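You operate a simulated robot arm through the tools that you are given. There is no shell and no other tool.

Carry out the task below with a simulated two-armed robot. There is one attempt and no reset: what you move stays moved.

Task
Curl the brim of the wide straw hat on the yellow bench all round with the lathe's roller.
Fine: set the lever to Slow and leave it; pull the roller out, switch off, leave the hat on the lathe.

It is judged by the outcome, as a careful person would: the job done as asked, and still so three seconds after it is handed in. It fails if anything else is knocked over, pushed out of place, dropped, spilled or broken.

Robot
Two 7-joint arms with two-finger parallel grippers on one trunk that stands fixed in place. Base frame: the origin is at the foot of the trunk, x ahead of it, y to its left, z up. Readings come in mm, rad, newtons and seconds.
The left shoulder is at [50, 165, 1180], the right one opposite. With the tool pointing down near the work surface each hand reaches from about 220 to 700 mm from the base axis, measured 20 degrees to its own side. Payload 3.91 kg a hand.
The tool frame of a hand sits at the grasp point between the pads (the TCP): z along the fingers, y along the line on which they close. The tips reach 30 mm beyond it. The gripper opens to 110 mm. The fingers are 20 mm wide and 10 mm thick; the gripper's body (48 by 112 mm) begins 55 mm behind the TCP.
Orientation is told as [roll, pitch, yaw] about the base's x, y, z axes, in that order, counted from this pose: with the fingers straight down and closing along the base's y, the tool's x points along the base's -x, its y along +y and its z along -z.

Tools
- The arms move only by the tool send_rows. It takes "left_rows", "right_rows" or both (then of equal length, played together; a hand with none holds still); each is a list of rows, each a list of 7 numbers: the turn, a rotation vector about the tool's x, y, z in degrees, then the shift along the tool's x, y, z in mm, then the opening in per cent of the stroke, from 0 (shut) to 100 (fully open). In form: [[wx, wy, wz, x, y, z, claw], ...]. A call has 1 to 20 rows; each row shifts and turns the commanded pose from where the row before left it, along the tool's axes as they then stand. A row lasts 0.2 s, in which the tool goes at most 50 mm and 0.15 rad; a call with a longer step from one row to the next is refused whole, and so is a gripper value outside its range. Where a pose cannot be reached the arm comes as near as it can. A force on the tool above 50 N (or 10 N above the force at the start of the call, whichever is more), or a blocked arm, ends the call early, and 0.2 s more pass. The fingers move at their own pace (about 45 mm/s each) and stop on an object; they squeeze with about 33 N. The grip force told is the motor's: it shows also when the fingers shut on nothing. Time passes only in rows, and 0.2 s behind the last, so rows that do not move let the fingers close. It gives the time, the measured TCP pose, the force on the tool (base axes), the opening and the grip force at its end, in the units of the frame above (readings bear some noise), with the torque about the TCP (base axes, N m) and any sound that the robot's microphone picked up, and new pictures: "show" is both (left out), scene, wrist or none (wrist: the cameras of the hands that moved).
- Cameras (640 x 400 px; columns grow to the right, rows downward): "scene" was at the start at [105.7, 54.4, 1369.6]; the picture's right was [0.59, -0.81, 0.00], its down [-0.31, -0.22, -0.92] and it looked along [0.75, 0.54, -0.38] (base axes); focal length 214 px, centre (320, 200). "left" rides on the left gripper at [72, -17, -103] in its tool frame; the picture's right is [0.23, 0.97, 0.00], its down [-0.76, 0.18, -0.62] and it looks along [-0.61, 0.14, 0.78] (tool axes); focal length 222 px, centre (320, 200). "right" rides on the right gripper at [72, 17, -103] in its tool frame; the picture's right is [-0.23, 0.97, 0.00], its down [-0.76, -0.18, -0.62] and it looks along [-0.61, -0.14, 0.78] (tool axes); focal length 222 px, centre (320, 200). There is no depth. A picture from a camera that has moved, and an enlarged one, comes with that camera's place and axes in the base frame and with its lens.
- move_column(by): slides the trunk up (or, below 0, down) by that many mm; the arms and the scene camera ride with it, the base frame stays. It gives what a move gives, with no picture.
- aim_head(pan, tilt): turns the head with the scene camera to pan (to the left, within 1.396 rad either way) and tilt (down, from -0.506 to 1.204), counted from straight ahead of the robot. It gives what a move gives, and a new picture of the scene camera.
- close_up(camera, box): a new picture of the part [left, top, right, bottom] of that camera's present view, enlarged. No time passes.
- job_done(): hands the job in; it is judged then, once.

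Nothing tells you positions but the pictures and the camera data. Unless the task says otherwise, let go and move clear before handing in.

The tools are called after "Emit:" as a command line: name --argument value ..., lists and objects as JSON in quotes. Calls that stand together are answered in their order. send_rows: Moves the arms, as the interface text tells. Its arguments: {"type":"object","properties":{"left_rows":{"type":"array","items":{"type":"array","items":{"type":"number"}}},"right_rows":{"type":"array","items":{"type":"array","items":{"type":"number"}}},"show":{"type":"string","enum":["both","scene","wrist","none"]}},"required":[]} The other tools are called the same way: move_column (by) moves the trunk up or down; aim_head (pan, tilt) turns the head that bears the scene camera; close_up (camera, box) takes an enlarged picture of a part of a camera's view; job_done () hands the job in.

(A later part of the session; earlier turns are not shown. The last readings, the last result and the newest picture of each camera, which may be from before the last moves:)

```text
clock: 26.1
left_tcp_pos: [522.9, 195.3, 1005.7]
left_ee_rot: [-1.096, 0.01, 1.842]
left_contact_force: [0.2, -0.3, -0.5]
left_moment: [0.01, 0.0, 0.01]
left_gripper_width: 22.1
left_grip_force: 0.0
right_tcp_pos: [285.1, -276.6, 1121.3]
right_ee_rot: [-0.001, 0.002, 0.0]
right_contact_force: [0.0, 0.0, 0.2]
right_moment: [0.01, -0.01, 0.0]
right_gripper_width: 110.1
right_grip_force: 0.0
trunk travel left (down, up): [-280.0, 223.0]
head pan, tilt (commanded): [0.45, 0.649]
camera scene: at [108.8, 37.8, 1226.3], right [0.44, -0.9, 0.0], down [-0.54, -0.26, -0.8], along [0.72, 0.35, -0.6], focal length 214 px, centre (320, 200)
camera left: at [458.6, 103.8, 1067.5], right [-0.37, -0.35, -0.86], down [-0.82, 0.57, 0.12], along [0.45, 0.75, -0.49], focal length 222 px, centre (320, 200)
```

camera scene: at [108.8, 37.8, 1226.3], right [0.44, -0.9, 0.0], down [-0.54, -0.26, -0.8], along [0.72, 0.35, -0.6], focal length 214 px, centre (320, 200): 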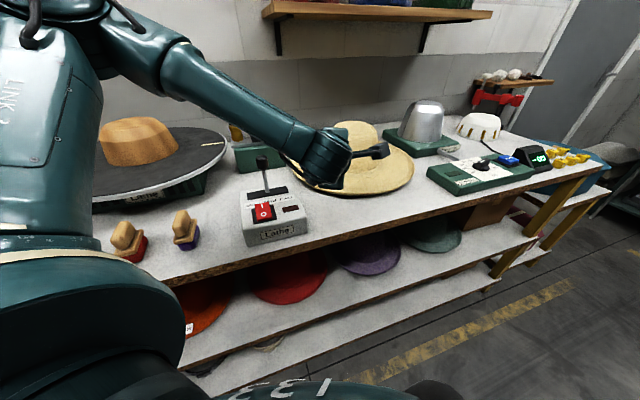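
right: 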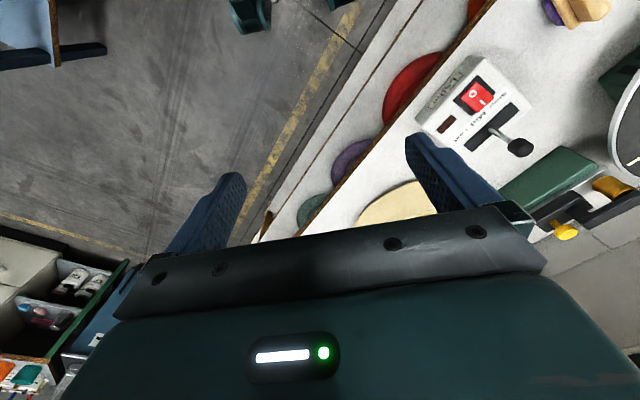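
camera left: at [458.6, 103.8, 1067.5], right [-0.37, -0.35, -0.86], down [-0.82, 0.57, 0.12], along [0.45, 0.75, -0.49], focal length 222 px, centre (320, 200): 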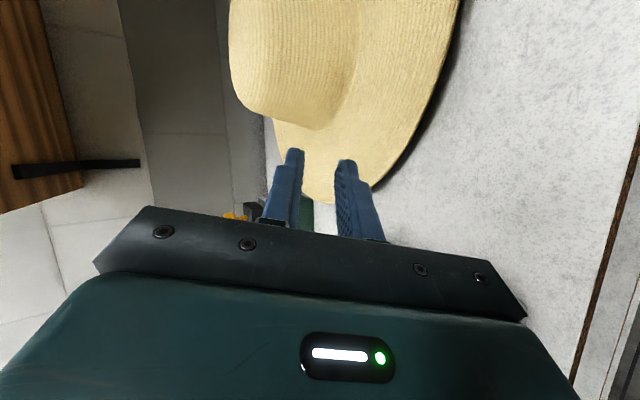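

The roll to the other side is fine, and the camera is now on the right, clear of the box. I'll descend to just above the bench in front of the rim.

Emit:
send_rows --left_rows '[[0, 0, 0, 2.1, 31.1, 16, 20], [0, 0, 0, 2.1, 31.1, 16, 20], [0, 0, 0, 2.1, 31.1, 16, 20], [0, 0, 0, 0, 0, 0, 20]]' --show "both"

Emit:
close_up --camera "left" --box '[200, 20, 460, 240]'

```text
clock: 27.1
left_tcp_pos: [527.4, 188.5, 901.4]
left_ee_rot: [-1.095, 0.009, 1.837]
left_contact_force: [0.1, -0.3, -0.4]
left_moment: [0.0, -0.03, -0.01]
left_gripper_width: 22.0
left_grip_force: 0.1
right_tcp_pos: [285.4, -275.6, 1122.0]
right_ee_rot: [0.001, 0.001, -0.001]
right_contact_force: [-0.5, -0.3, -0.2]
right_moment: [-0.01, 0.02, -0.01]
right_gripper_width: 110.2
right_grip_force: 0.1
trunk travel left (down, up): [-280.0, 223.0]
head pan, tilt (commanded): [0.45, 0.649]
camera scene: at [108.8, 37.8, 1226.3], right [0.44, -0.9, 0.0], down [-0.54, -0.26, -0.8], along [0.72, 0.35, -0.6], focal length 214 px, centre (320, 200)
camera left: at [462.9, 97.8, 962.6], right [-0.37, -0.35, -0.86], down [-0.82, 0.57, 0.12], along [0.45, 0.75, -0.49], focal length 222 px, centre (320, 200)
```

scene: 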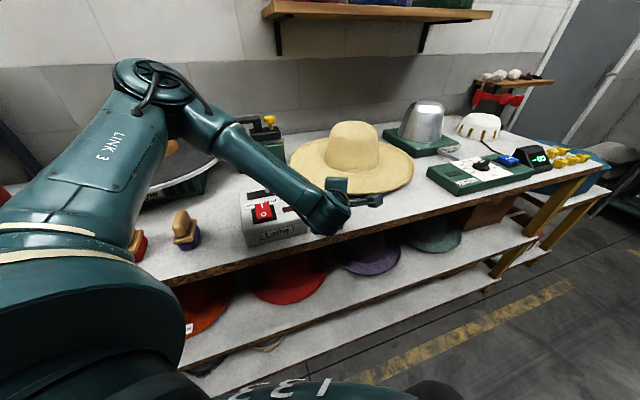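
left: 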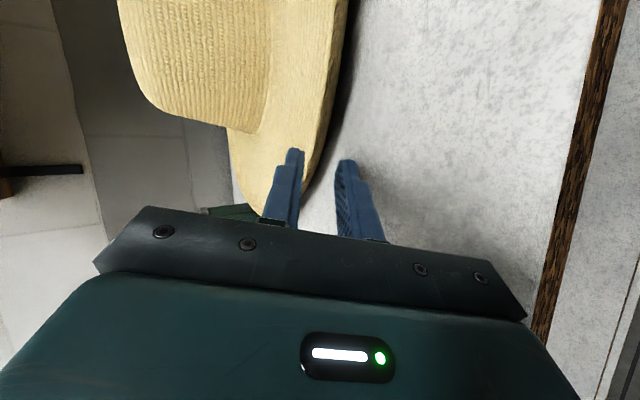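

```text
1.82 times, centred on (330, 130) of left
camera zoom: at [462.9, 97.8, 962.6], right [-0.37, -0.35, -0.86], down [-0.82, 0.57, 0.12], along [0.45, 0.75, -0.49], focal length 404 px, centre (302, 327)
```

zoom: 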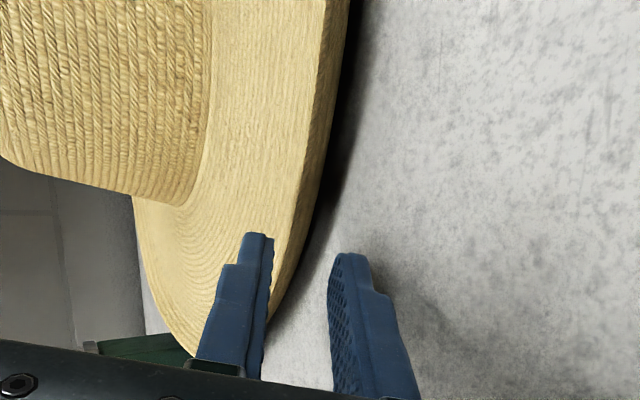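

Emit:
send_rows --left_rows '[[0, 0, 0, 0, 1.78, 0.91, 18], [0, 0, 0, 0, 1.78, 0.91, 18], [0, 0, 0, 0, 1.78, 0.91, 18], [0, 0, 0, 0, 1.78, 0.91, 18]]' --show "none"

Emit:
send_rows --left_rows '[[0, 0, 0, 0, 1.34, 0.68, 18], [0, 0, 0, 0, 1.34, 0.68, 18]]' --show "wrist"

```text
clock: 28.1
left_tcp_pos: [524.5, 192.4, 892.7]
left_ee_rot: [-1.094, 0.01, 1.838]
left_contact_force: [-0.7, -0.2, 0.5]
left_moment: [0.0, 0.0, 0.01]
left_gripper_width: 20.0
left_grip_force: 0.0
left hand out of reach, approached as far as the arm can: row 3
right_tcp_pos: [285.3, -276.9, 1122.0]
right_ee_rot: [0.0, 0.0, 0.001]
right_contact_force: [0.4, 0.1, 0.3]
right_moment: [-0.01, -0.02, 0.01]
right_gripper_width: 110.0
right_grip_force: 0.1
trunk travel left (down, up): [-280.0, 223.0]
head pan, tilt (commanded): [0.45, 0.649]
```

```text
clock: 28.7
left_tcp_pos: [522.4, 193.7, 892.7]
left_ee_rot: [-1.096, 0.009, 1.84]
left_contact_force: [-0.1, 0.2, 0.3]
left_moment: [-0.04, 0.01, 0.02]
left_gripper_width: 19.5
left_grip_force: 0.1
right_tcp_pos: [286.0, -276.5, 1121.4]
right_ee_rot: [-0.001, -0.001, -0.001]
right_contact_force: [0.1, 0.0, 0.6]
right_moment: [-0.01, 0.02, -0.02]
right_gripper_width: 110.0
right_grip_force: 0.0
trunk travel left (down, up): [-280.0, 223.0]
head pan, tilt (commanded): [0.45, 0.649]
camera left: at [459.0, 102.6, 954.7], right [-0.37, -0.34, -0.86], down [-0.81, 0.57, 0.12], along [0.45, 0.75, -0.49], focal length 222 px, centre (320, 200)
```

left: 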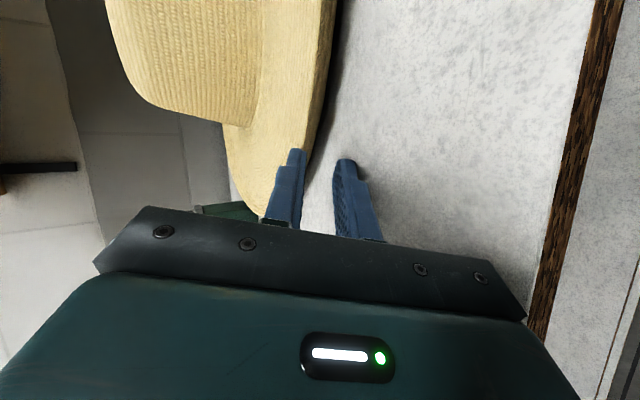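

The arm is too folded at this height, since readings drift in y rather than going down. Raising the trunk puts the shoulder farther from the wrist, so I'll go up 120 mm and then lower the hand again.

Emit:
move_column --by 120

Emit:
send_rows --left_rows '[[0, 0, 0, 1.5, 35, 17, 18], [0, 0, 0, 1.5, 35, 17, 18], [0, 0, 0, 1.5, 27, 14, 18], [0, 0, 0, 0, 0, 0, 18]]' --show "both"

```text
clock: 30.2
left_tcp_pos: [522.5, 193.7, 1012.6]
left_ee_rot: [-1.094, 0.009, 1.84]
left_contact_force: [-1.0, 0.2, -0.3]
left_moment: [0.03, 0.01, 0.0]
left_gripper_width: 19.7
left_grip_force: 0.1
right_tcp_pos: [286.2, -275.8, 1241.0]
right_ee_rot: [0.002, 0.0, -0.001]
right_contact_force: [0.4, -0.6, -0.3]
right_moment: [-0.03, -0.01, -0.01]
right_gripper_width: 109.8
right_grip_force: 0.0
trunk travel left (down, up): [-400.0, 103.0]
head pan, tilt (commanded): [0.45, 0.649]
```

```text
clock: 31.2
left_tcp_pos: [511.5, 240.7, 958.1]
left_ee_rot: [-1.094, 0.011, 1.838]
left_contact_force: [-0.2, 0.1, -1.3]
left_moment: [0.0, 0.01, -0.01]
left_gripper_width: 19.7
left_grip_force: 0.1
left hand out of reach, approached as far as the arm can: row 1, 2, 3
right_tcp_pos: [284.9, -276.6, 1240.9]
right_ee_rot: [-0.001, 0.001, -0.001]
right_contact_force: [0.4, -0.9, 0.1]
right_moment: [-0.01, -0.02, -0.01]
right_gripper_width: 110.0
right_grip_force: 0.0
trunk travel left (down, up): [-400.0, 103.0]
head pan, tilt (commanded): [0.45, 0.649]
camera scene: at [108.7, 37.7, 1346.3], right [0.44, -0.9, 0.0], down [-0.54, -0.26, -0.8], along [0.72, 0.35, -0.6], focal length 214 px, centre (320, 200)
camera left: at [446.4, 149.5, 1020.5], right [-0.37, -0.35, -0.86], down [-0.81, 0.57, 0.12], along [0.45, 0.75, -0.49], focal length 222 px, centre (320, 200)
```

scene: 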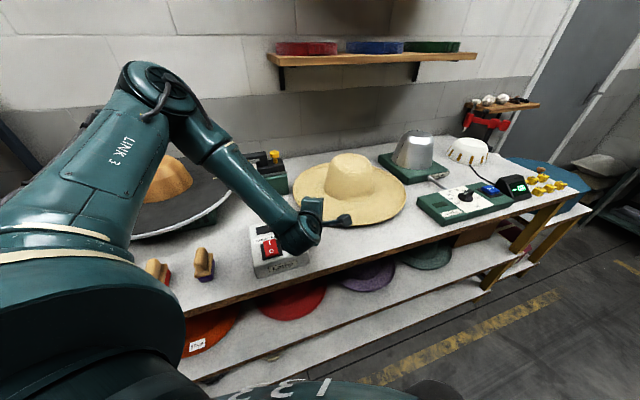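
left: 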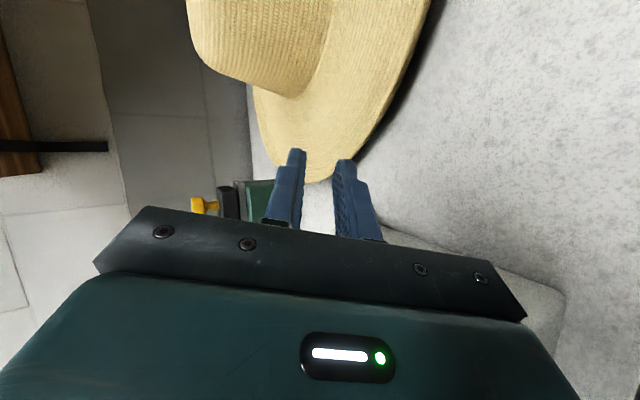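

Going up made it worse, so the limit is the wrist bend and a lower trunk is better. I'll raise the hand first, then lower the trunk well below where it was.

Emit:
send_rows --left_rows '[[0, 0, 0, 0, -33.4, -17, 18], [0, 0, 0, 0, -33.4, -17, 18], [0, 0, 0, 11, -33.4, -17, 18], [0, 0, 0, 12, -33.4, -17, 18], [0, 0, 0, 12, -33.4, -17, 18], [0, 0, 0, 11, -10, -5, 18]]' --show "none"

Emit:
move_column --by -200

```text
clock: 32.6
left_tcp_pos: [523.6, 198.0, 1155.0]
left_ee_rot: [-1.094, 0.007, 1.839]
left_contact_force: [1.2, 0.2, -0.7]
left_moment: [0.01, 0.01, 0.0]
left_gripper_width: 20.1
left_grip_force: 0.1
right_tcp_pos: [284.6, -277.5, 1240.8]
right_ee_rot: [-0.001, 0.0, 0.001]
right_contact_force: [-0.1, 0.7, -1.0]
right_moment: [0.01, 0.02, 0.0]
right_gripper_width: 109.8
right_grip_force: 0.0
trunk travel left (down, up): [-400.0, 103.0]
head pan, tilt (commanded): [0.45, 0.649]
```

```text
clock: 34.8
left_tcp_pos: [523.0, 198.5, 956.0]
left_ee_rot: [-1.093, 0.009, 1.84]
left_contact_force: [0.6, -0.5, 0.3]
left_moment: [-0.02, -0.01, 0.02]
left_gripper_width: 19.9
left_grip_force: 0.0
right_tcp_pos: [285.1, -276.1, 1041.1]
right_ee_rot: [0.001, -0.001, -0.002]
right_contact_force: [-1.3, -0.1, -0.2]
right_moment: [-0.01, 0.01, 0.01]
right_gripper_width: 110.3
right_grip_force: 0.1
trunk travel left (down, up): [-200.0, 303.0]
head pan, tilt (commanded): [0.45, 0.649]
```

Emit:
send_rows --left_rows '[[0, 0, 0, 5, 25.1, 12.4, 18], [0, 0, 0, 5, 25.1, 12.4, 18], [0, 0, 0, 0, 1.78, 0.91, 18], [0, 0, 0, 0, 1.78, 0.91, 18], [0, 0, 0, 0, 1.78, 0.91, 18]]' --show "both"

```text
clock: 36.0
left_tcp_pos: [524.9, 186.9, 893.3]
left_ee_rot: [-1.094, 0.008, 1.839]
left_contact_force: [0.2, 0.2, -0.1]
left_moment: [0.02, 0.01, -0.02]
left_gripper_width: 19.8
left_grip_force: 0.0
right_tcp_pos: [284.8, -276.0, 1041.1]
right_ee_rot: [0.0, 0.0, 0.0]
right_contact_force: [-0.1, 0.3, 0.2]
right_moment: [0.03, 0.01, -0.02]
right_gripper_width: 110.0
right_grip_force: 0.0
trunk travel left (down, up): [-200.0, 303.0]
head pan, tilt (commanded): [0.45, 0.649]
camera scene: at [108.8, 37.8, 1146.3], right [0.44, -0.9, 0.0], down [-0.54, -0.26, -0.8], along [0.72, 0.35, -0.6], focal length 214 px, centre (320, 200)
camera left: at [460.8, 94.8, 956.8], right [-0.37, -0.34, -0.86], down [-0.81, 0.57, 0.12], along [0.45, 0.75, -0.49], focal length 222 px, centre (320, 200)
```

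scene: 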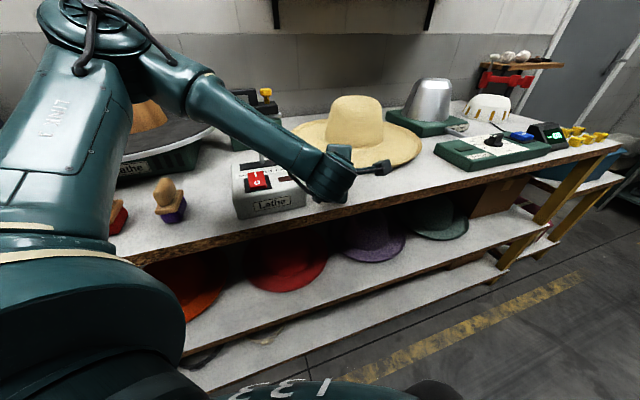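
left: 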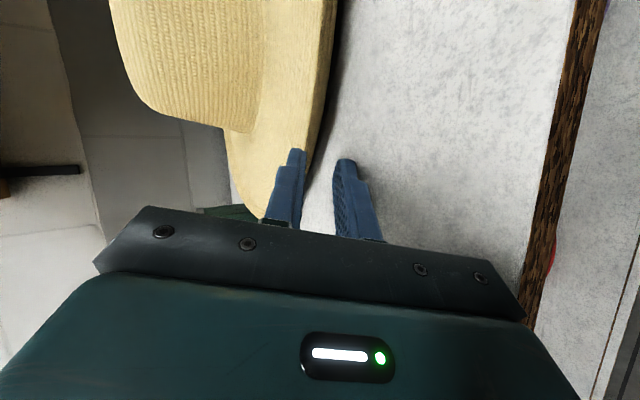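

The hand now reaches without hitting a limit. I'll check the forearm's clearance over the lever before going on.

Emit:
close_up --camera "scene" --box '[200, 70, 400, 225]'

Emit:
aim_head --pan 0.9 --tilt 0.5

```text
2.58 times, centred on (300, 148) of scene
camera zoom: at [108.8, 37.8, 1146.3], right [0.44, -0.9, 0.0], down [-0.54, -0.26, -0.8], along [0.72, 0.35, -0.6], focal length 554 px, centre (372, 336)
```

zoom: 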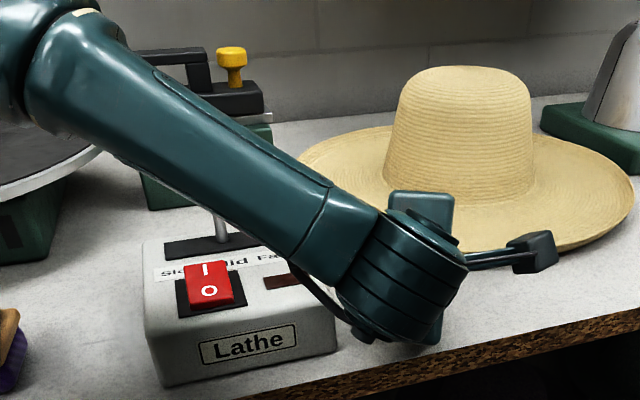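

```text
clock: 36.9
left_tcp_pos: [525.6, 186.8, 894.1]
left_ee_rot: [-1.094, 0.009, 1.839]
left_contact_force: [-0.4, 0.1, 0.2]
left_moment: [0.02, -0.01, -0.01]
left_gripper_width: 19.6
left_grip_force: 0.2
right_tcp_pos: [285.0, -276.5, 1041.5]
right_ee_rot: [0.001, -0.001, 0.0]
right_contact_force: [0.1, 0.0, 0.0]
right_moment: [-0.04, 0.01, -0.01]
right_gripper_width: 110.0
right_grip_force: 0.0
trunk travel left (down, up): [-200.0, 303.0]
head pan, tilt (commanded): [0.901, 0.499]
camera scene: at [87.2, 71.3, 1159.6], right [0.78, -0.62, 0.0], down [-0.3, -0.38, -0.88], along [0.55, 0.69, -0.48], focal length 214 px, centre (320, 200)
```

scene: 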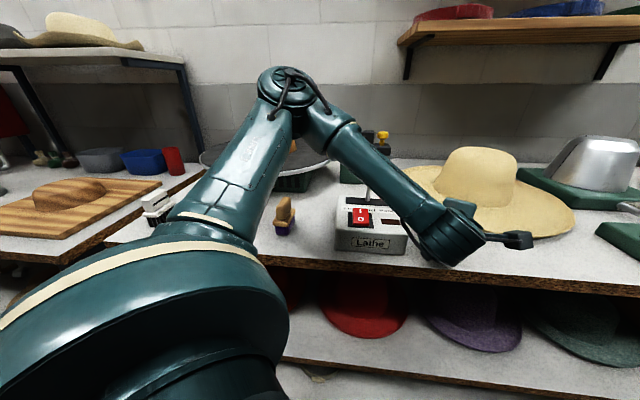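

The forearm is well clear of the lever, running in front of and above it. I'll step down gently until I feel the table.

Emit:
send_rows --left_rows '[[0, 0, 0, 0, 1.34, 0.68, 18], [0, 0, 0, 0, 1.34, 0.68, 18], [0, 0, 0, 0, 1.34, 0.68, 18]]' --show "none"

Emit:
send_rows --left_rows '[[0, 0, 0, 0, 0.9, 0.45, 18], [0, 0, 0, 0, 0.9, 0.45, 18]]' --show "wrist"

```text
clock: 37.7
left_tcp_pos: [525.8, 185.4, 890.2]
left_ee_rot: [-1.098, 0.012, 1.837]
left_contact_force: [-7.3, -1.9, 7.2]
left_moment: [0.0, 0.11, 0.05]
left_gripper_width: 17.9
left_grip_force: 0.0
right_tcp_pos: [283.3, -276.8, 1041.5]
right_ee_rot: [0.0, -0.001, -0.001]
right_contact_force: [0.1, 0.3, -0.3]
right_moment: [0.01, 0.0, -0.01]
right_gripper_width: 110.1
right_grip_force: 0.0
trunk travel left (down, up): [-200.0, 303.0]
head pan, tilt (commanded): [0.901, 0.499]
```

```text
clock: 38.3
left_tcp_pos: [525.1, 185.7, 889.9]
left_ee_rot: [-1.101, 0.012, 1.839]
left_contact_force: [-8.4, -3.0, 13.6]
left_moment: [0.07, 0.0, 0.02]
left_gripper_width: 15.3
left_grip_force: 0.1
right_tcp_pos: [283.6, -277.8, 1041.3]
right_ee_rot: [0.002, -0.001, 0.0]
right_contact_force: [-0.2, 0.6, 0.2]
right_moment: [0.02, 0.02, 0.0]
right_gripper_width: 110.2
right_grip_force: 0.0
trunk travel left (down, up): [-200.0, 303.0]
head pan, tilt (commanded): [0.901, 0.499]
camera left: at [460.2, 94.8, 952.0], right [-0.36, -0.34, -0.87], down [-0.82, 0.57, 0.12], along [0.45, 0.75, -0.49], focal length 222 px, centre (320, 200)
```

left: 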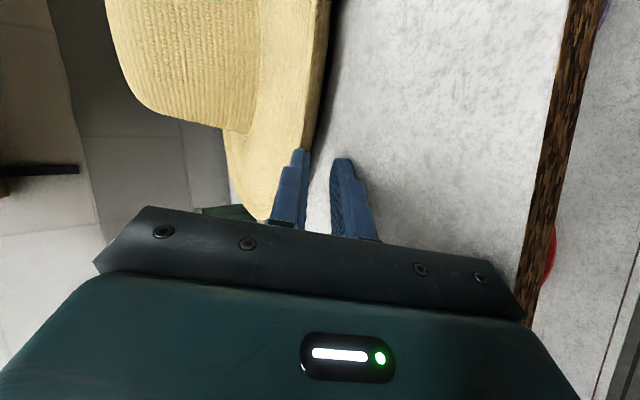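

Contact came at TCP z of about 890.5, so the table is at about 859. I'll raise the hand 3 mm and look closely at the rim relative to the fingertips.

Emit:
send_rows --left_rows '[[0, 0, 0, 0, -3.1, -1.6, 20], [0, 0, 0, 0, 0, 0, 20]]' --show "none"

Emit:
close_up --camera "left" --box '[220, 60, 400, 230]'

```text
clock: 38.9
left_tcp_pos: [526.3, 187.7, 891.2]
left_ee_rot: [-1.097, 0.007, 1.839]
left_contact_force: [3.2, -2.3, 8.0]
left_moment: [0.03, -0.27, -0.09]
left_gripper_width: 17.9
left_grip_force: 0.0
right_tcp_pos: [284.0, -278.1, 1040.8]
right_ee_rot: [0.0, 0.0, 0.0]
right_contact_force: [0.1, 0.2, -0.7]
right_moment: [0.01, -0.04, 0.02]
right_gripper_width: 110.4
right_grip_force: 0.1
trunk travel left (down, up): [-200.0, 303.0]
head pan, tilt (commanded): [0.901, 0.499]
```

```text
2.35 times, centred on (310, 145) of left
camera zoom: at [461.2, 95.0, 953.5], right [-0.37, -0.34, -0.86], down [-0.82, 0.57, 0.12], along [0.45, 0.75, -0.49], focal length 523 px, centre (344, 329)
```

zoom: 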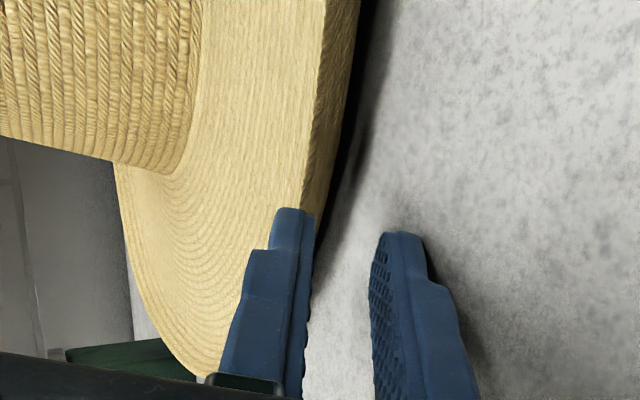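

I want to know the cross-section of the rim, whether it is an upturned lip or a thick edge, so I'll look at the hat's sides from the lower head position.

Emit:
aim_head --pan 0.3 --tilt 0.4

Emit:
close_up --camera "scene" --box '[350, 190, 450, 250]'

Emit:
close_up --camera "scene" --box '[270, 150, 430, 250]'

```text
clock: 39.9
left_tcp_pos: [524.6, 186.7, 890.0]
left_ee_rot: [-1.095, 0.009, 1.84]
left_contact_force: [4.7, -1.1, 7.1]
left_moment: [0.04, -0.22, -0.08]
left_gripper_width: 17.8
left_grip_force: 0.0
right_tcp_pos: [284.3, -277.5, 1040.1]
right_ee_rot: [-0.001, 0.001, 0.001]
right_contact_force: [0.5, 0.9, -0.3]
right_moment: [-0.03, 0.03, 0.01]
right_gripper_width: 110.1
right_grip_force: 0.0
trunk travel left (down, up): [-200.0, 303.0]
head pan, tilt (commanded): [0.3, 0.4]
camera scene: at [118.8, 27.2, 1168.9], right [0.3, -0.95, 0.0], down [-0.37, -0.12, -0.92], along [0.88, 0.27, -0.39], focal length 214 px, centre (320, 200)
```

scene: 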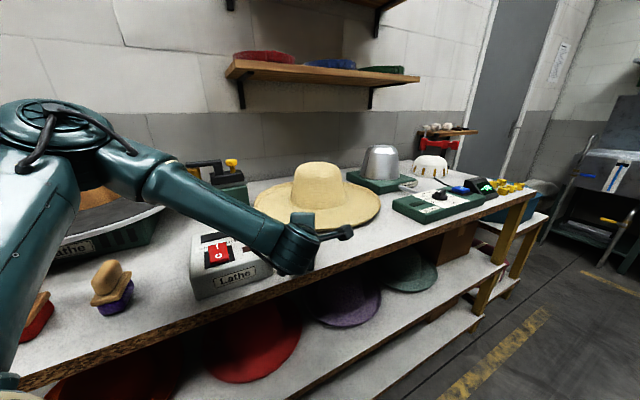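

```text
6.40 times, centred on (400, 220) of scene
camera zoom: at [118.8, 27.2, 1168.9], right [0.3, -0.95, 0.0], down [-0.37, -0.12, -0.92], along [0.88, 0.27, -0.39], focal length 1373 px, centre (-192, 72)
```

zoom: 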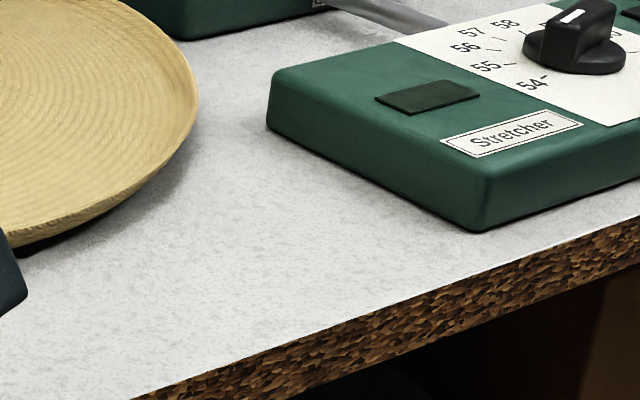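

```text
4.00 times, centred on (350, 200) of scene
camera zoom: at [118.8, 27.2, 1168.9], right [0.3, -0.95, 0.0], down [-0.37, -0.12, -0.92], along [0.88, 0.27, -0.39], focal length 858 px, centre (200, 200)
```

zoom: 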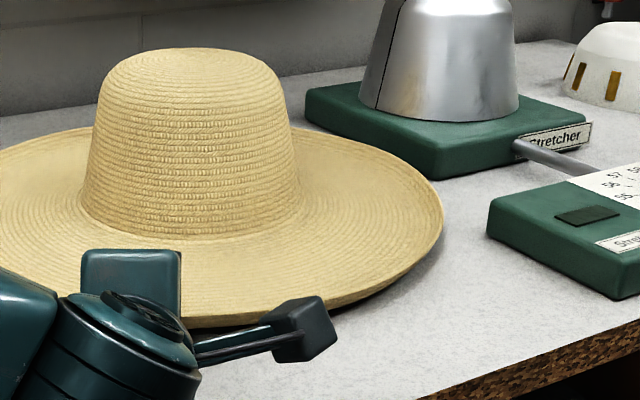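

I can't settle the rim's cross-section from here. I'll lift the left hand a little and bring the right hand in, pitched forward, to use its camera at nearly bench level.

Emit:
send_rows --left_rows '[[0, 0, 0, 0, -22, -11, 20], [0, 0, 0, 0, -22, -11, 20], [0, 0, 0, 0, -22, -11, 20], [0, 0, 0, 0, 0, 0, 20], [0, 0, 0, 0, 0, 0, 20], [0, 0, 0, 0, 0, 0, 20], [0, 0, 0, 0, 0, 0, 20], [0, 0, 0, 0, 0, 0, 20], [0, 0, 0, 0, 0, 0, 20], [0, 0, 0, 0, 0, 0, 20], [0, 0, 0, 0, 0, 0, 20], [0, 0, 0, 0, 0, 0, 20], [0, 0, 0, 0, 0, 0, 20], [0, 0, 0, 0, 0, 0, 20], [0, 0, 0, 0, 0, 0, 20], [0, 0, 0, 0, 0, 0, 20], [0, 0, 0, 0, 0, 0, 20], [0, 0, 0, 0, 0, 0, 20]]' --right_rows '[[0, 0, 0, -26, 32.8, 6.8, 20], [0, 0, 0, -26, 32.8, 6.8, 20], [0, 0, 0, -26, 32.8, 6.8, 20], [0, 0, 0, -26, 32.8, 6.8, 20], [0, 0, 0, -26, 32.8, 6.8, 20], [0, 0, 0, -26, 32.8, 6.8, 20], [0, 0, -8, 0, 0, 0, 20], [0, 0, -8, 0, 0, 0, 20], [0, 0, -8, 0, 0, 0, 20], [0, 0, -8, 0, 0, 0, 20], [0, 0, -4, 0, 0, 0, 20], [0, -8, 0, 0, 0, 0, 20], [0, -8, 0, 0, 0, 0, 20], [0, -8, 0, 0, 0, 0, 20], [0, -8, 0, 0, 0, 0, 20], [0, -8, 0, 0, 0, 0, 20], [0, -8, 0, 0, 0, 0, 20], [0, -4, 0, 0, 0, 0, 20]]' --show "both"

```text
clock: 43.7
left_tcp_pos: [523.4, 188.4, 962.1]
left_ee_rot: [-1.095, 0.009, 1.84]
left_contact_force: [0.1, -0.7, 0.1]
left_moment: [0.02, 0.0, -0.02]
left_gripper_width: 21.9
left_grip_force: 0.0
right_tcp_pos: [441.9, -79.9, 1000.7]
right_ee_rot: [0.002, -0.912, 0.629]
right_contact_force: [0.1, -0.2, -0.2]
right_moment: [-0.02, -0.03, 0.01]
right_gripper_width: 22.2
right_grip_force: 0.1
trunk travel left (down, up): [-200.0, 303.0]
head pan, tilt (commanded): [0.3, 0.4]
camera scene: at [119.1, 27.3, 1168.8], right [0.3, -0.96, 0.0], down [-0.37, -0.12, -0.92], along [0.88, 0.27, -0.39], focal length 214 px, centre (320, 200)
camera right: at [330.3, -139.9, 1006.9], right [-0.46, 0.87, 0.18], down [0.09, -0.16, 0.98], along [0.88, 0.47, 0.0], focal length 222 px, centre (320, 200)
camera left: at [459.5, 97.7, 1025.4], right [-0.37, -0.34, -0.86], down [-0.82, 0.57, 0.12], along [0.45, 0.75, -0.49], focal length 222 px, centre (320, 200)
```

scene: 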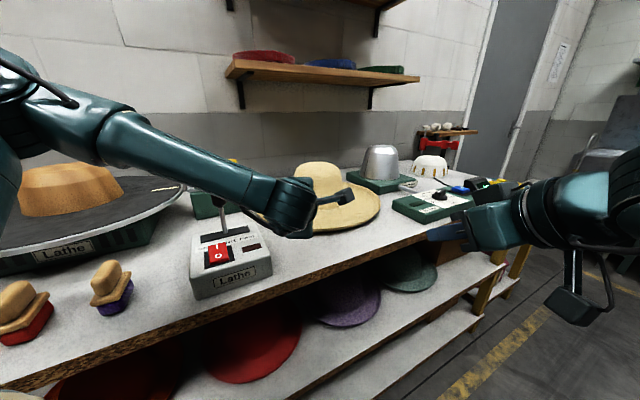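
right: 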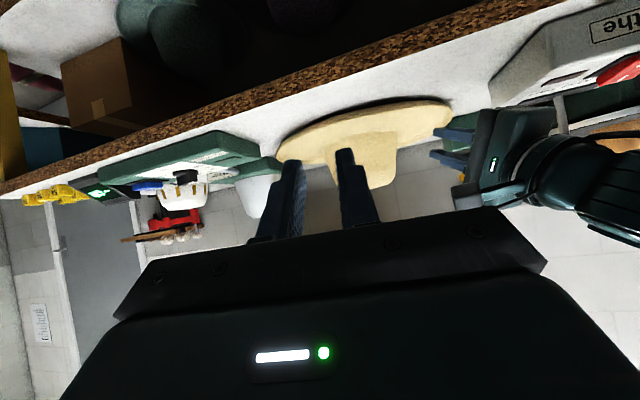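
left: 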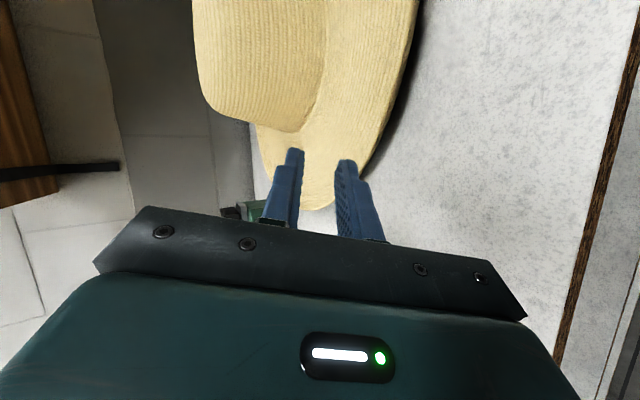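

Emit:
send_rows --right_rows '[[0, 0, 0, -2.1, 11.9, 47.6, 10], [0, 0, 0, -2.1, 11.9, 47.6, 10], [0, 0, 0, -2.1, 11.9, 47.6, 10], [0, 0, 0, -2.1, 11.9, 45, 10]]' --show "both"

Emit:
close_up --camera "right" --box '[200, 60, 440, 210]'

```text
clock: 44.7
left_tcp_pos: [524.5, 189.4, 962.6]
left_ee_rot: [-1.095, 0.009, 1.838]
left_contact_force: [-0.1, -0.9, 0.4]
left_moment: [0.02, 0.02, -0.01]
left_gripper_width: 22.0
left_grip_force: 0.0
right_tcp_pos: [540.3, 47.3, 891.1]
right_ee_rot: [0.0, -0.907, 0.626]
right_contact_force: [0.0, 0.6, 0.0]
right_moment: [-0.01, 0.0, 0.01]
right_gripper_width: 10.8
right_grip_force: 0.0
trunk travel left (down, up): [-200.0, 303.0]
head pan, tilt (commanded): [0.3, 0.4]
camera scene: at [119.1, 27.3, 1168.8], right [0.3, -0.96, 0.0], down [-0.37, -0.12, -0.92], along [0.88, 0.27, -0.39], focal length 214 px, centre (320, 200)
camera right: at [430.2, -12.4, 896.7], right [-0.46, 0.87, 0.18], down [0.09, -0.16, 0.98], along [0.88, 0.47, 0.0], focal length 222 px, centre (320, 200)
```

scene: 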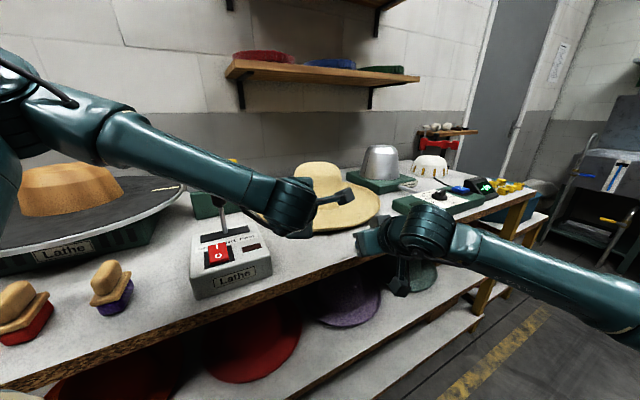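
right: 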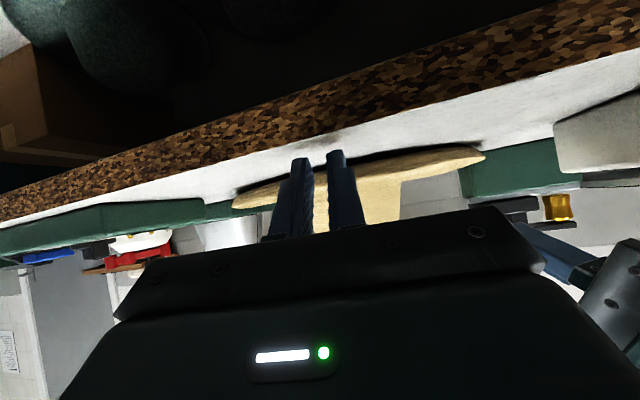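

```text
2.67 times, centred on (320, 135) of right
camera zoom: at [430.2, -12.4, 896.7], right [-0.46, 0.87, 0.18], down [0.09, -0.16, 0.98], along [0.88, 0.47, 0.0], focal length 592 px, centre (320, 373)
```

zoom: 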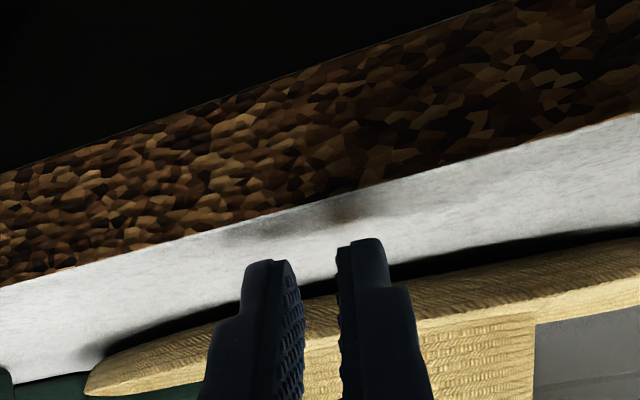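

Emit:
close_up --camera "right" --box '[420, 125, 520, 190]'

Emit:
close_up --camera "right" --box '[210, 140, 310, 220]'

Emit:
close_up --camera "right" --box '[340, 120, 440, 210]'

```text
6.15 times, centred on (470, 158) of right
camera zoom: at [430.2, -12.4, 896.7], right [-0.46, 0.87, 0.18], down [0.09, -0.16, 0.98], along [0.88, 0.47, 0.0], focal length 1367 px, centre (-603, 462)
```

zoom: 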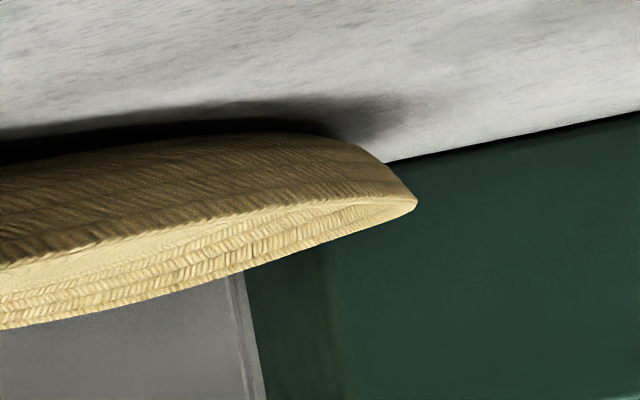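

```text
5.00 times, centred on (260, 180) of right
camera zoom: at [430.2, -12.4, 896.7], right [-0.46, 0.87, 0.18], down [0.09, -0.16, 0.98], along [0.88, 0.47, 0.0], focal length 1111 px, centre (620, 300)
```

zoom: 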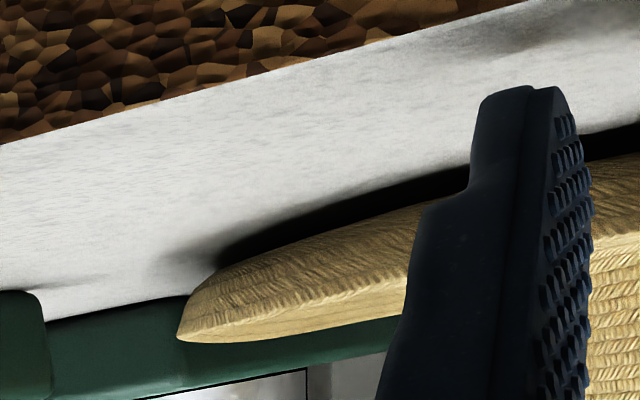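

```text
4.44 times, centred on (390, 165) of right
camera zoom: at [430.2, -12.4, 896.7], right [-0.46, 0.87, 0.18], down [0.09, -0.16, 0.98], along [0.88, 0.47, 0.0], focal length 987 px, centre (9, 356)
```

zoom: 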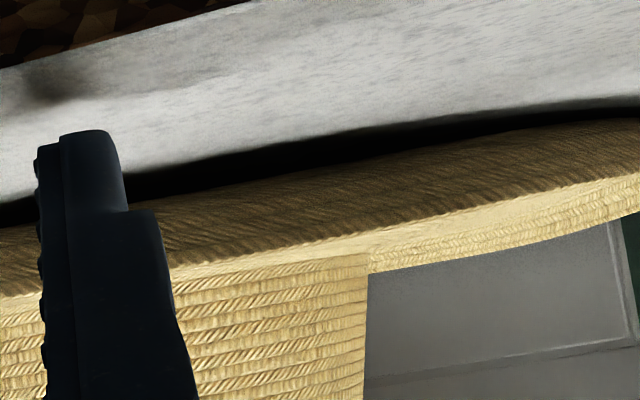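

Now it is clear: the brim is a shallow saucer with its outer 10 mm turned up at about 45–50°, and the rim stands about 20 mm above the bench. A pinch at about 45° pitch, one finger outside and one inside the lip, fits well. I'll pitch the left hand to 45° and come to a pre-grasp pose above the rim.

Emit:
send_rows --left_rows '[[-6, 0, 0, 0, 0, 0, 13], [-6, 0, 0, 0, 0, 0, 13], [-6, 0, 0, 0, 0, 0, 13], [0, 0, 0, 4.4, 10.1, 23.9, 13], [0, 0, 0, 4.4, 10.1, 23.9, 13], [0, 0, 0, 0, 0, 0, 13]]' --show "both"

Emit:
close_up --camera "right" --box '[360, 110, 520, 220]'

Emit:
close_up --camera "left" --box '[220, 60, 400, 230]'

```text
clock: 46.1
left_tcp_pos: [546.6, 185.9, 916.5]
left_ee_rot: [-0.78, 0.008, 1.84]
left_contact_force: [-0.4, -0.2, -0.4]
left_moment: [-0.02, 0.03, 0.0]
left_gripper_width: 14.3
left_grip_force: 0.1
right_tcp_pos: [540.8, 47.2, 890.9]
right_ee_rot: [0.001, -0.908, 0.628]
right_contact_force: [-0.1, -0.2, 1.2]
right_moment: [0.02, -0.01, 0.02]
right_gripper_width: 11.0
right_grip_force: 0.0
trunk travel left (down, up): [-200.0, 303.0]
head pan, tilt (commanded): [0.3, 0.4]
camera scene: at [119.2, 27.4, 1168.8], right [0.3, -0.96, 0.0], down [-0.37, -0.12, -0.92], along [0.88, 0.27, -0.39], focal length 214 px, centre (320, 200)
camera left: at [505.8, 101.0, 1001.5], right [-0.6, -0.41, -0.68], down [-0.75, 0.59, 0.31], along [0.27, 0.7, -0.66], focal length 222 px, centre (320, 200)
```

scene: 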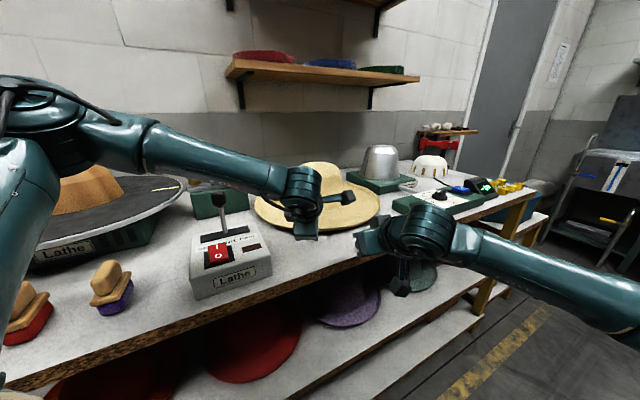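
left: 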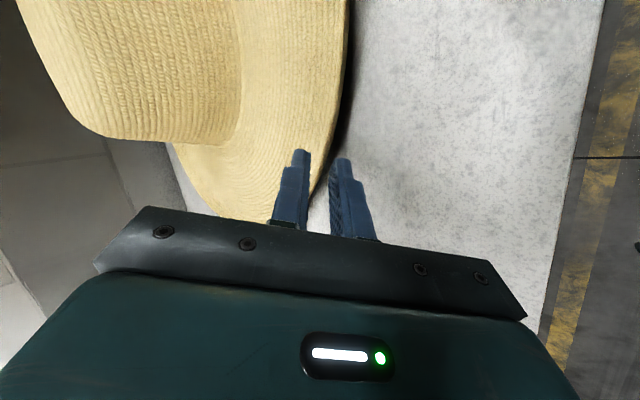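

```text
3.64 times, centred on (440, 165) of right
camera zoom: at [429.9, -12.5, 897.1], right [-0.46, 0.87, 0.18], down [0.09, -0.16, 0.98], along [0.88, 0.47, 0.0], focal length 808 px, centre (-116, 327)
```

zoom: 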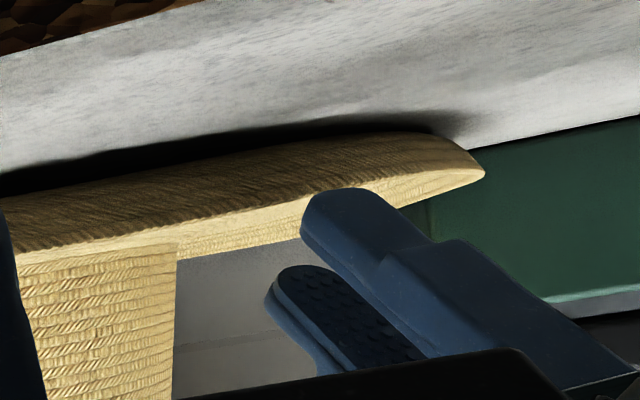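

```text
2.35 times, centred on (310, 145) of left
camera zoom: at [505.8, 101.0, 1001.5], right [-0.6, -0.41, -0.68], down [-0.75, 0.59, 0.31], along [0.27, 0.7, -0.66], focal length 523 px, centre (344, 329)
```

zoom: 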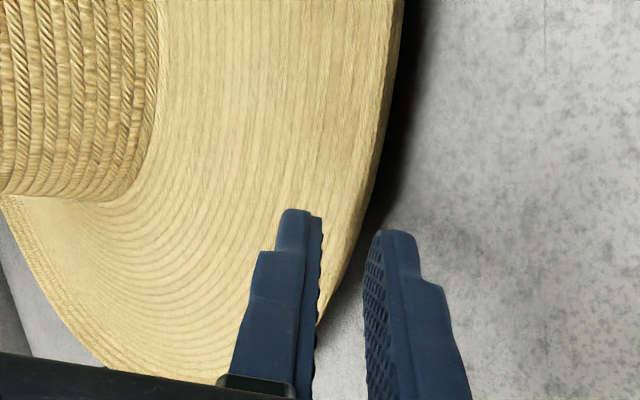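

The rim lies between the fingers, at [576, 194, 879]. I'll advance most of the way along the finger direction and check.

Emit:
send_rows --left_rows '[[0, 0, 0, 0, 1, 7, 13], [0, 0, 0, 0, 1, 7, 13], [0, 0, 0, 0, 0, 7, 13]]' --show "wrist"

Emit:
close_up --camera "right" --box '[360, 110, 520, 220]'

Emit:
close_up --camera "left" --box '[250, 90, 390, 220]'

```text
clock: 46.9
left_tcp_pos: [558.7, 188.2, 901.8]
left_ee_rot: [-0.788, 0.013, 1.838]
left_contact_force: [-5.6, -2.1, 14.6]
left_moment: [0.0, -0.3, 0.02]
left_gripper_width: 17.1
left_grip_force: 3.0
right_tcp_pos: [541.0, 48.4, 892.0]
right_ee_rot: [0.001, -0.911, 0.627]
right_contact_force: [0.1, 0.9, 0.4]
right_moment: [0.0, 0.01, 0.05]
right_gripper_width: 10.8
right_grip_force: 0.2
trunk travel left (down, up): [-200.0, 303.0]
head pan, tilt (commanded): [0.3, 0.4]
camera left: at [516.5, 102.8, 989.2], right [-0.6, -0.41, -0.69], down [-0.75, 0.59, 0.3], along [0.28, 0.7, -0.66], focal length 222 px, centre (320, 200)
```

left: 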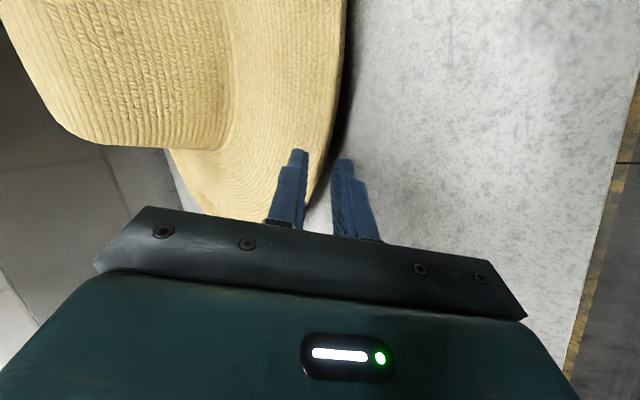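

```text
3.64 times, centred on (440, 165) of right
camera zoom: at [428.7, -12.8, 898.3], right [-0.46, 0.87, 0.18], down [0.09, -0.16, 0.98], along [0.88, 0.47, 0.0], focal length 808 px, centre (-116, 327)
```

zoom: 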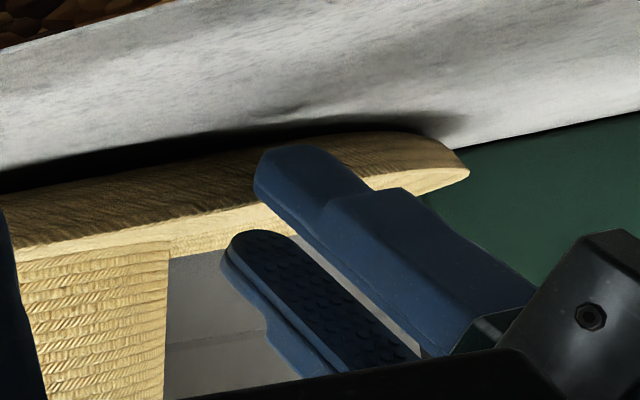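

```text
3.08 times, centred on (320, 155) of left
camera zoom: at [516.5, 102.8, 989.2], right [-0.6, -0.41, -0.69], down [-0.75, 0.59, 0.3], along [0.28, 0.7, -0.66], focal length 684 px, centre (320, 338)
```

zoom: 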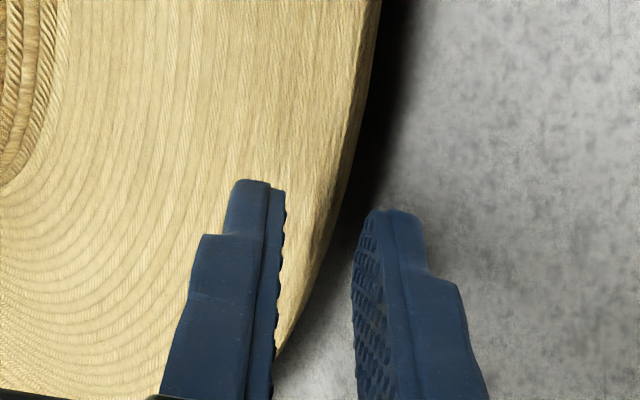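

The inner fingertip touched the brim higher than it looks, pushing the tool up by 15 N, so the brim's solid shape seems flatter and thicker than the visible lip. I'll back off, return to about 27° pitch with a wider opening, and probe with the lower finger under the rim.

Emit:
send_rows --left_rows '[[0, 0, 0, 0, 0, -12, 20], [6, 0, 0, 0, 0, 0, 27], [6, 0, 0, 0, 0, 0, 27], [6, 0, 0, 0, 0, 0, 27], [0, 0, 0, -1.8, 18.8, -7.6, 27], [0, 0, 0, 0, 0, 0, 27]]' --show "wrist"

Emit:
close_up --camera "right" --box '[360, 110, 520, 220]'

```text
clock: 48.3
left_tcp_pos: [536.4, 181.6, 894.7]
left_ee_rot: [-1.1, 0.012, 1.843]
left_contact_force: [8.0, 3.8, 6.4]
left_moment: [-0.5, 0.3, 0.24]
left_gripper_width: 27.2
left_grip_force: 0.0
right_tcp_pos: [540.2, 48.5, 890.5]
right_ee_rot: [-0.001, -0.907, 0.632]
right_contact_force: [-5.0, -3.2, -2.5]
right_moment: [0.18, -0.51, 0.25]
right_gripper_width: 11.1
right_grip_force: 0.0
trunk travel left (down, up): [-200.0, 303.0]
head pan, tilt (commanded): [0.3, 0.4]
camera left: at [472.5, 90.1, 957.7], right [-0.36, -0.35, -0.86], down [-0.82, 0.56, 0.12], along [0.45, 0.75, -0.49], focal length 222 px, centre (320, 200)
```

left: 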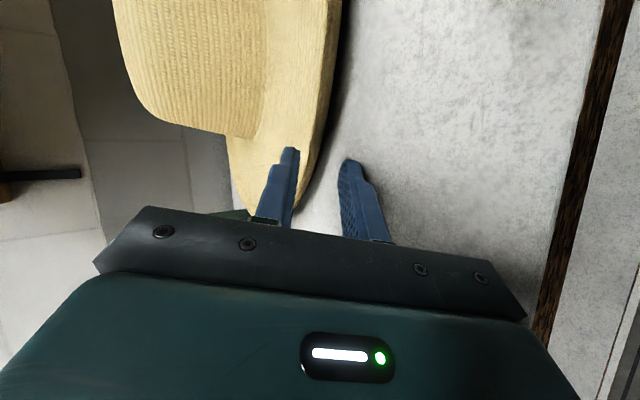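

```text
3.64 times, centred on (440, 165) of right
camera zoom: at [429.6, -12.6, 896.8], right [-0.46, 0.87, 0.18], down [0.09, -0.16, 0.98], along [0.88, 0.47, 0.0], focal length 808 px, centre (-116, 327)
```

zoom: 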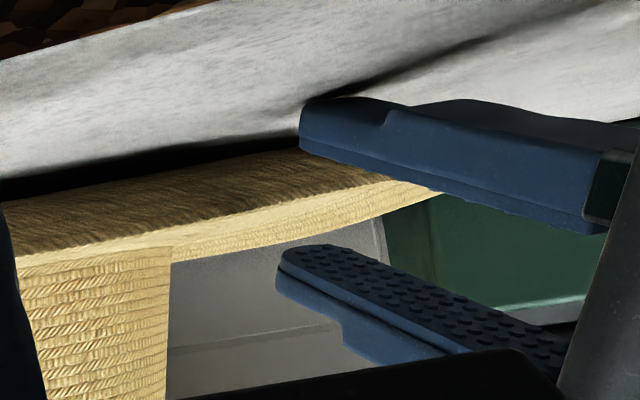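

The left camera stalk is touching the right gripper's body. I'll slide the right hand away to its right first.

Emit:
send_rows --right_rows '[[0, 0, 0, 0, -30, 0, 10], [0, 0, 0, 0, -30, 0, 10], [0, 0, 0, 0, -30, -10, 10], [0, 0, 0, 0, 0, 0, 10]]' --show "wrist"

Emit:
close_up --camera "right" --box '[400, 110, 600, 230]'

```text
clock: 49.3
left_tcp_pos: [535.0, 181.3, 894.8]
left_ee_rot: [-1.095, 0.009, 1.841]
left_contact_force: [3.8, 2.7, 7.4]
left_moment: [0.18, -0.19, -0.06]
left_gripper_width: 25.5
left_grip_force: 0.1
right_tcp_pos: [585.7, -29.0, 899.4]
right_ee_rot: [0.002, -0.908, 0.628]
right_contact_force: [-0.2, 0.4, -0.2]
right_moment: [-0.01, 0.03, -0.02]
right_gripper_width: 10.8
right_grip_force: 0.1
trunk travel left (down, up): [-200.0, 303.0]
head pan, tilt (commanded): [0.3, 0.4]
camera right: at [475.4, -88.7, 904.9], right [-0.46, 0.87, 0.18], down [0.09, -0.16, 0.98], along [0.88, 0.47, 0.0], focal length 222 px, centre (320, 200)
```

right: 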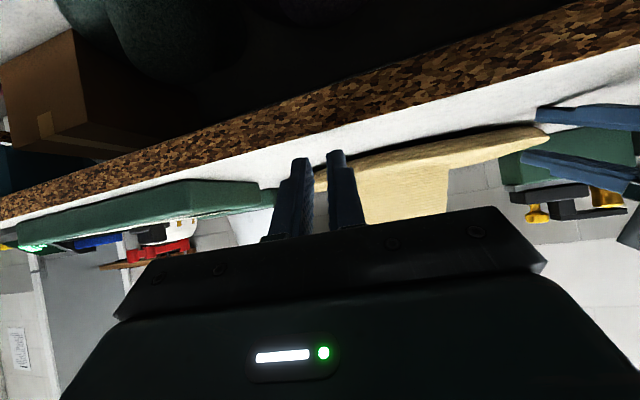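

```text
3.20 times, centred on (500, 170) of right
camera zoom: at [475.4, -88.7, 904.9], right [-0.46, 0.87, 0.18], down [0.09, -0.16, 0.98], along [0.88, 0.47, 0.0], focal length 711 px, centre (-256, 296)
```

zoom: 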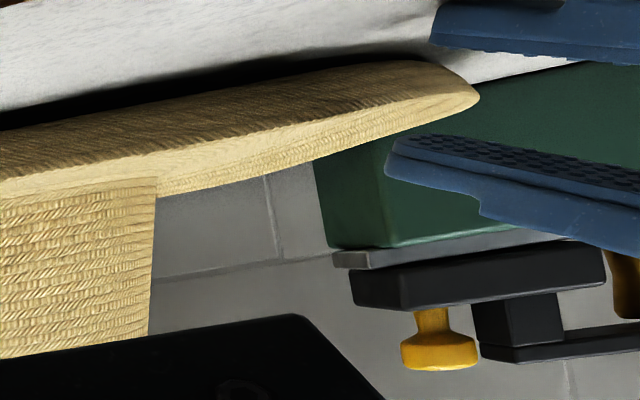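

This view shows the left fingers straddling the rim's height. I'll lift 2 mm off the table and advance horizontally in steps, watching forces.

Emit:
send_rows --left_rows '[[0, 0, 0, 0, -2.2, -1.1, 25], [0, 0, 0, 0, -3.63, 7.13, 25], [0, 0, 0, 0, -3.63, 7.13, 25], [0, 0, 0, 0, 0, 0, 25]]' --show "none"

Emit:
close_up --camera "right" --box '[400, 110, 600, 230]'

Emit:
close_up --camera "left" --box '[220, 60, 400, 230]'

```text
clock: 50.3
left_tcp_pos: [552.6, 186.6, 895.9]
left_ee_rot: [-1.094, 0.008, 1.84]
left_contact_force: [0.3, 0.3, 0.5]
left_moment: [0.05, 0.01, 0.04]
left_gripper_width: 27.5
left_grip_force: 0.1
right_tcp_pos: [585.8, -28.4, 899.2]
right_ee_rot: [0.001, -0.908, 0.626]
right_contact_force: [-0.9, -0.4, 0.6]
right_moment: [0.01, -0.01, 0.0]
right_gripper_width: 11.0
right_grip_force: 0.0
trunk travel left (down, up): [-200.0, 303.0]
head pan, tilt (commanded): [0.3, 0.4]
```

```text
3.20 times, centred on (500, 170) of right
camera zoom: at [475.4, -88.4, 904.6], right [-0.46, 0.87, 0.18], down [0.09, -0.16, 0.98], along [0.88, 0.47, 0.0], focal length 711 px, centre (-256, 296)
```

zoom: 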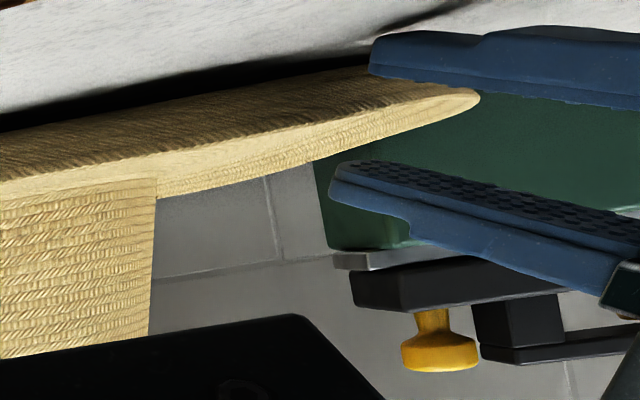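

```text
2.35 times, centred on (310, 145) of left
camera zoom: at [488.4, 95.5, 959.7], right [-0.37, -0.34, -0.86], down [-0.81, 0.57, 0.12], along [0.45, 0.75, -0.49], focal length 523 px, centre (344, 329)
```

zoom: 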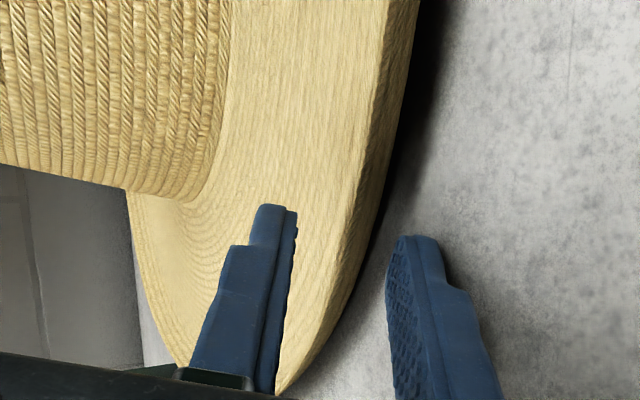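

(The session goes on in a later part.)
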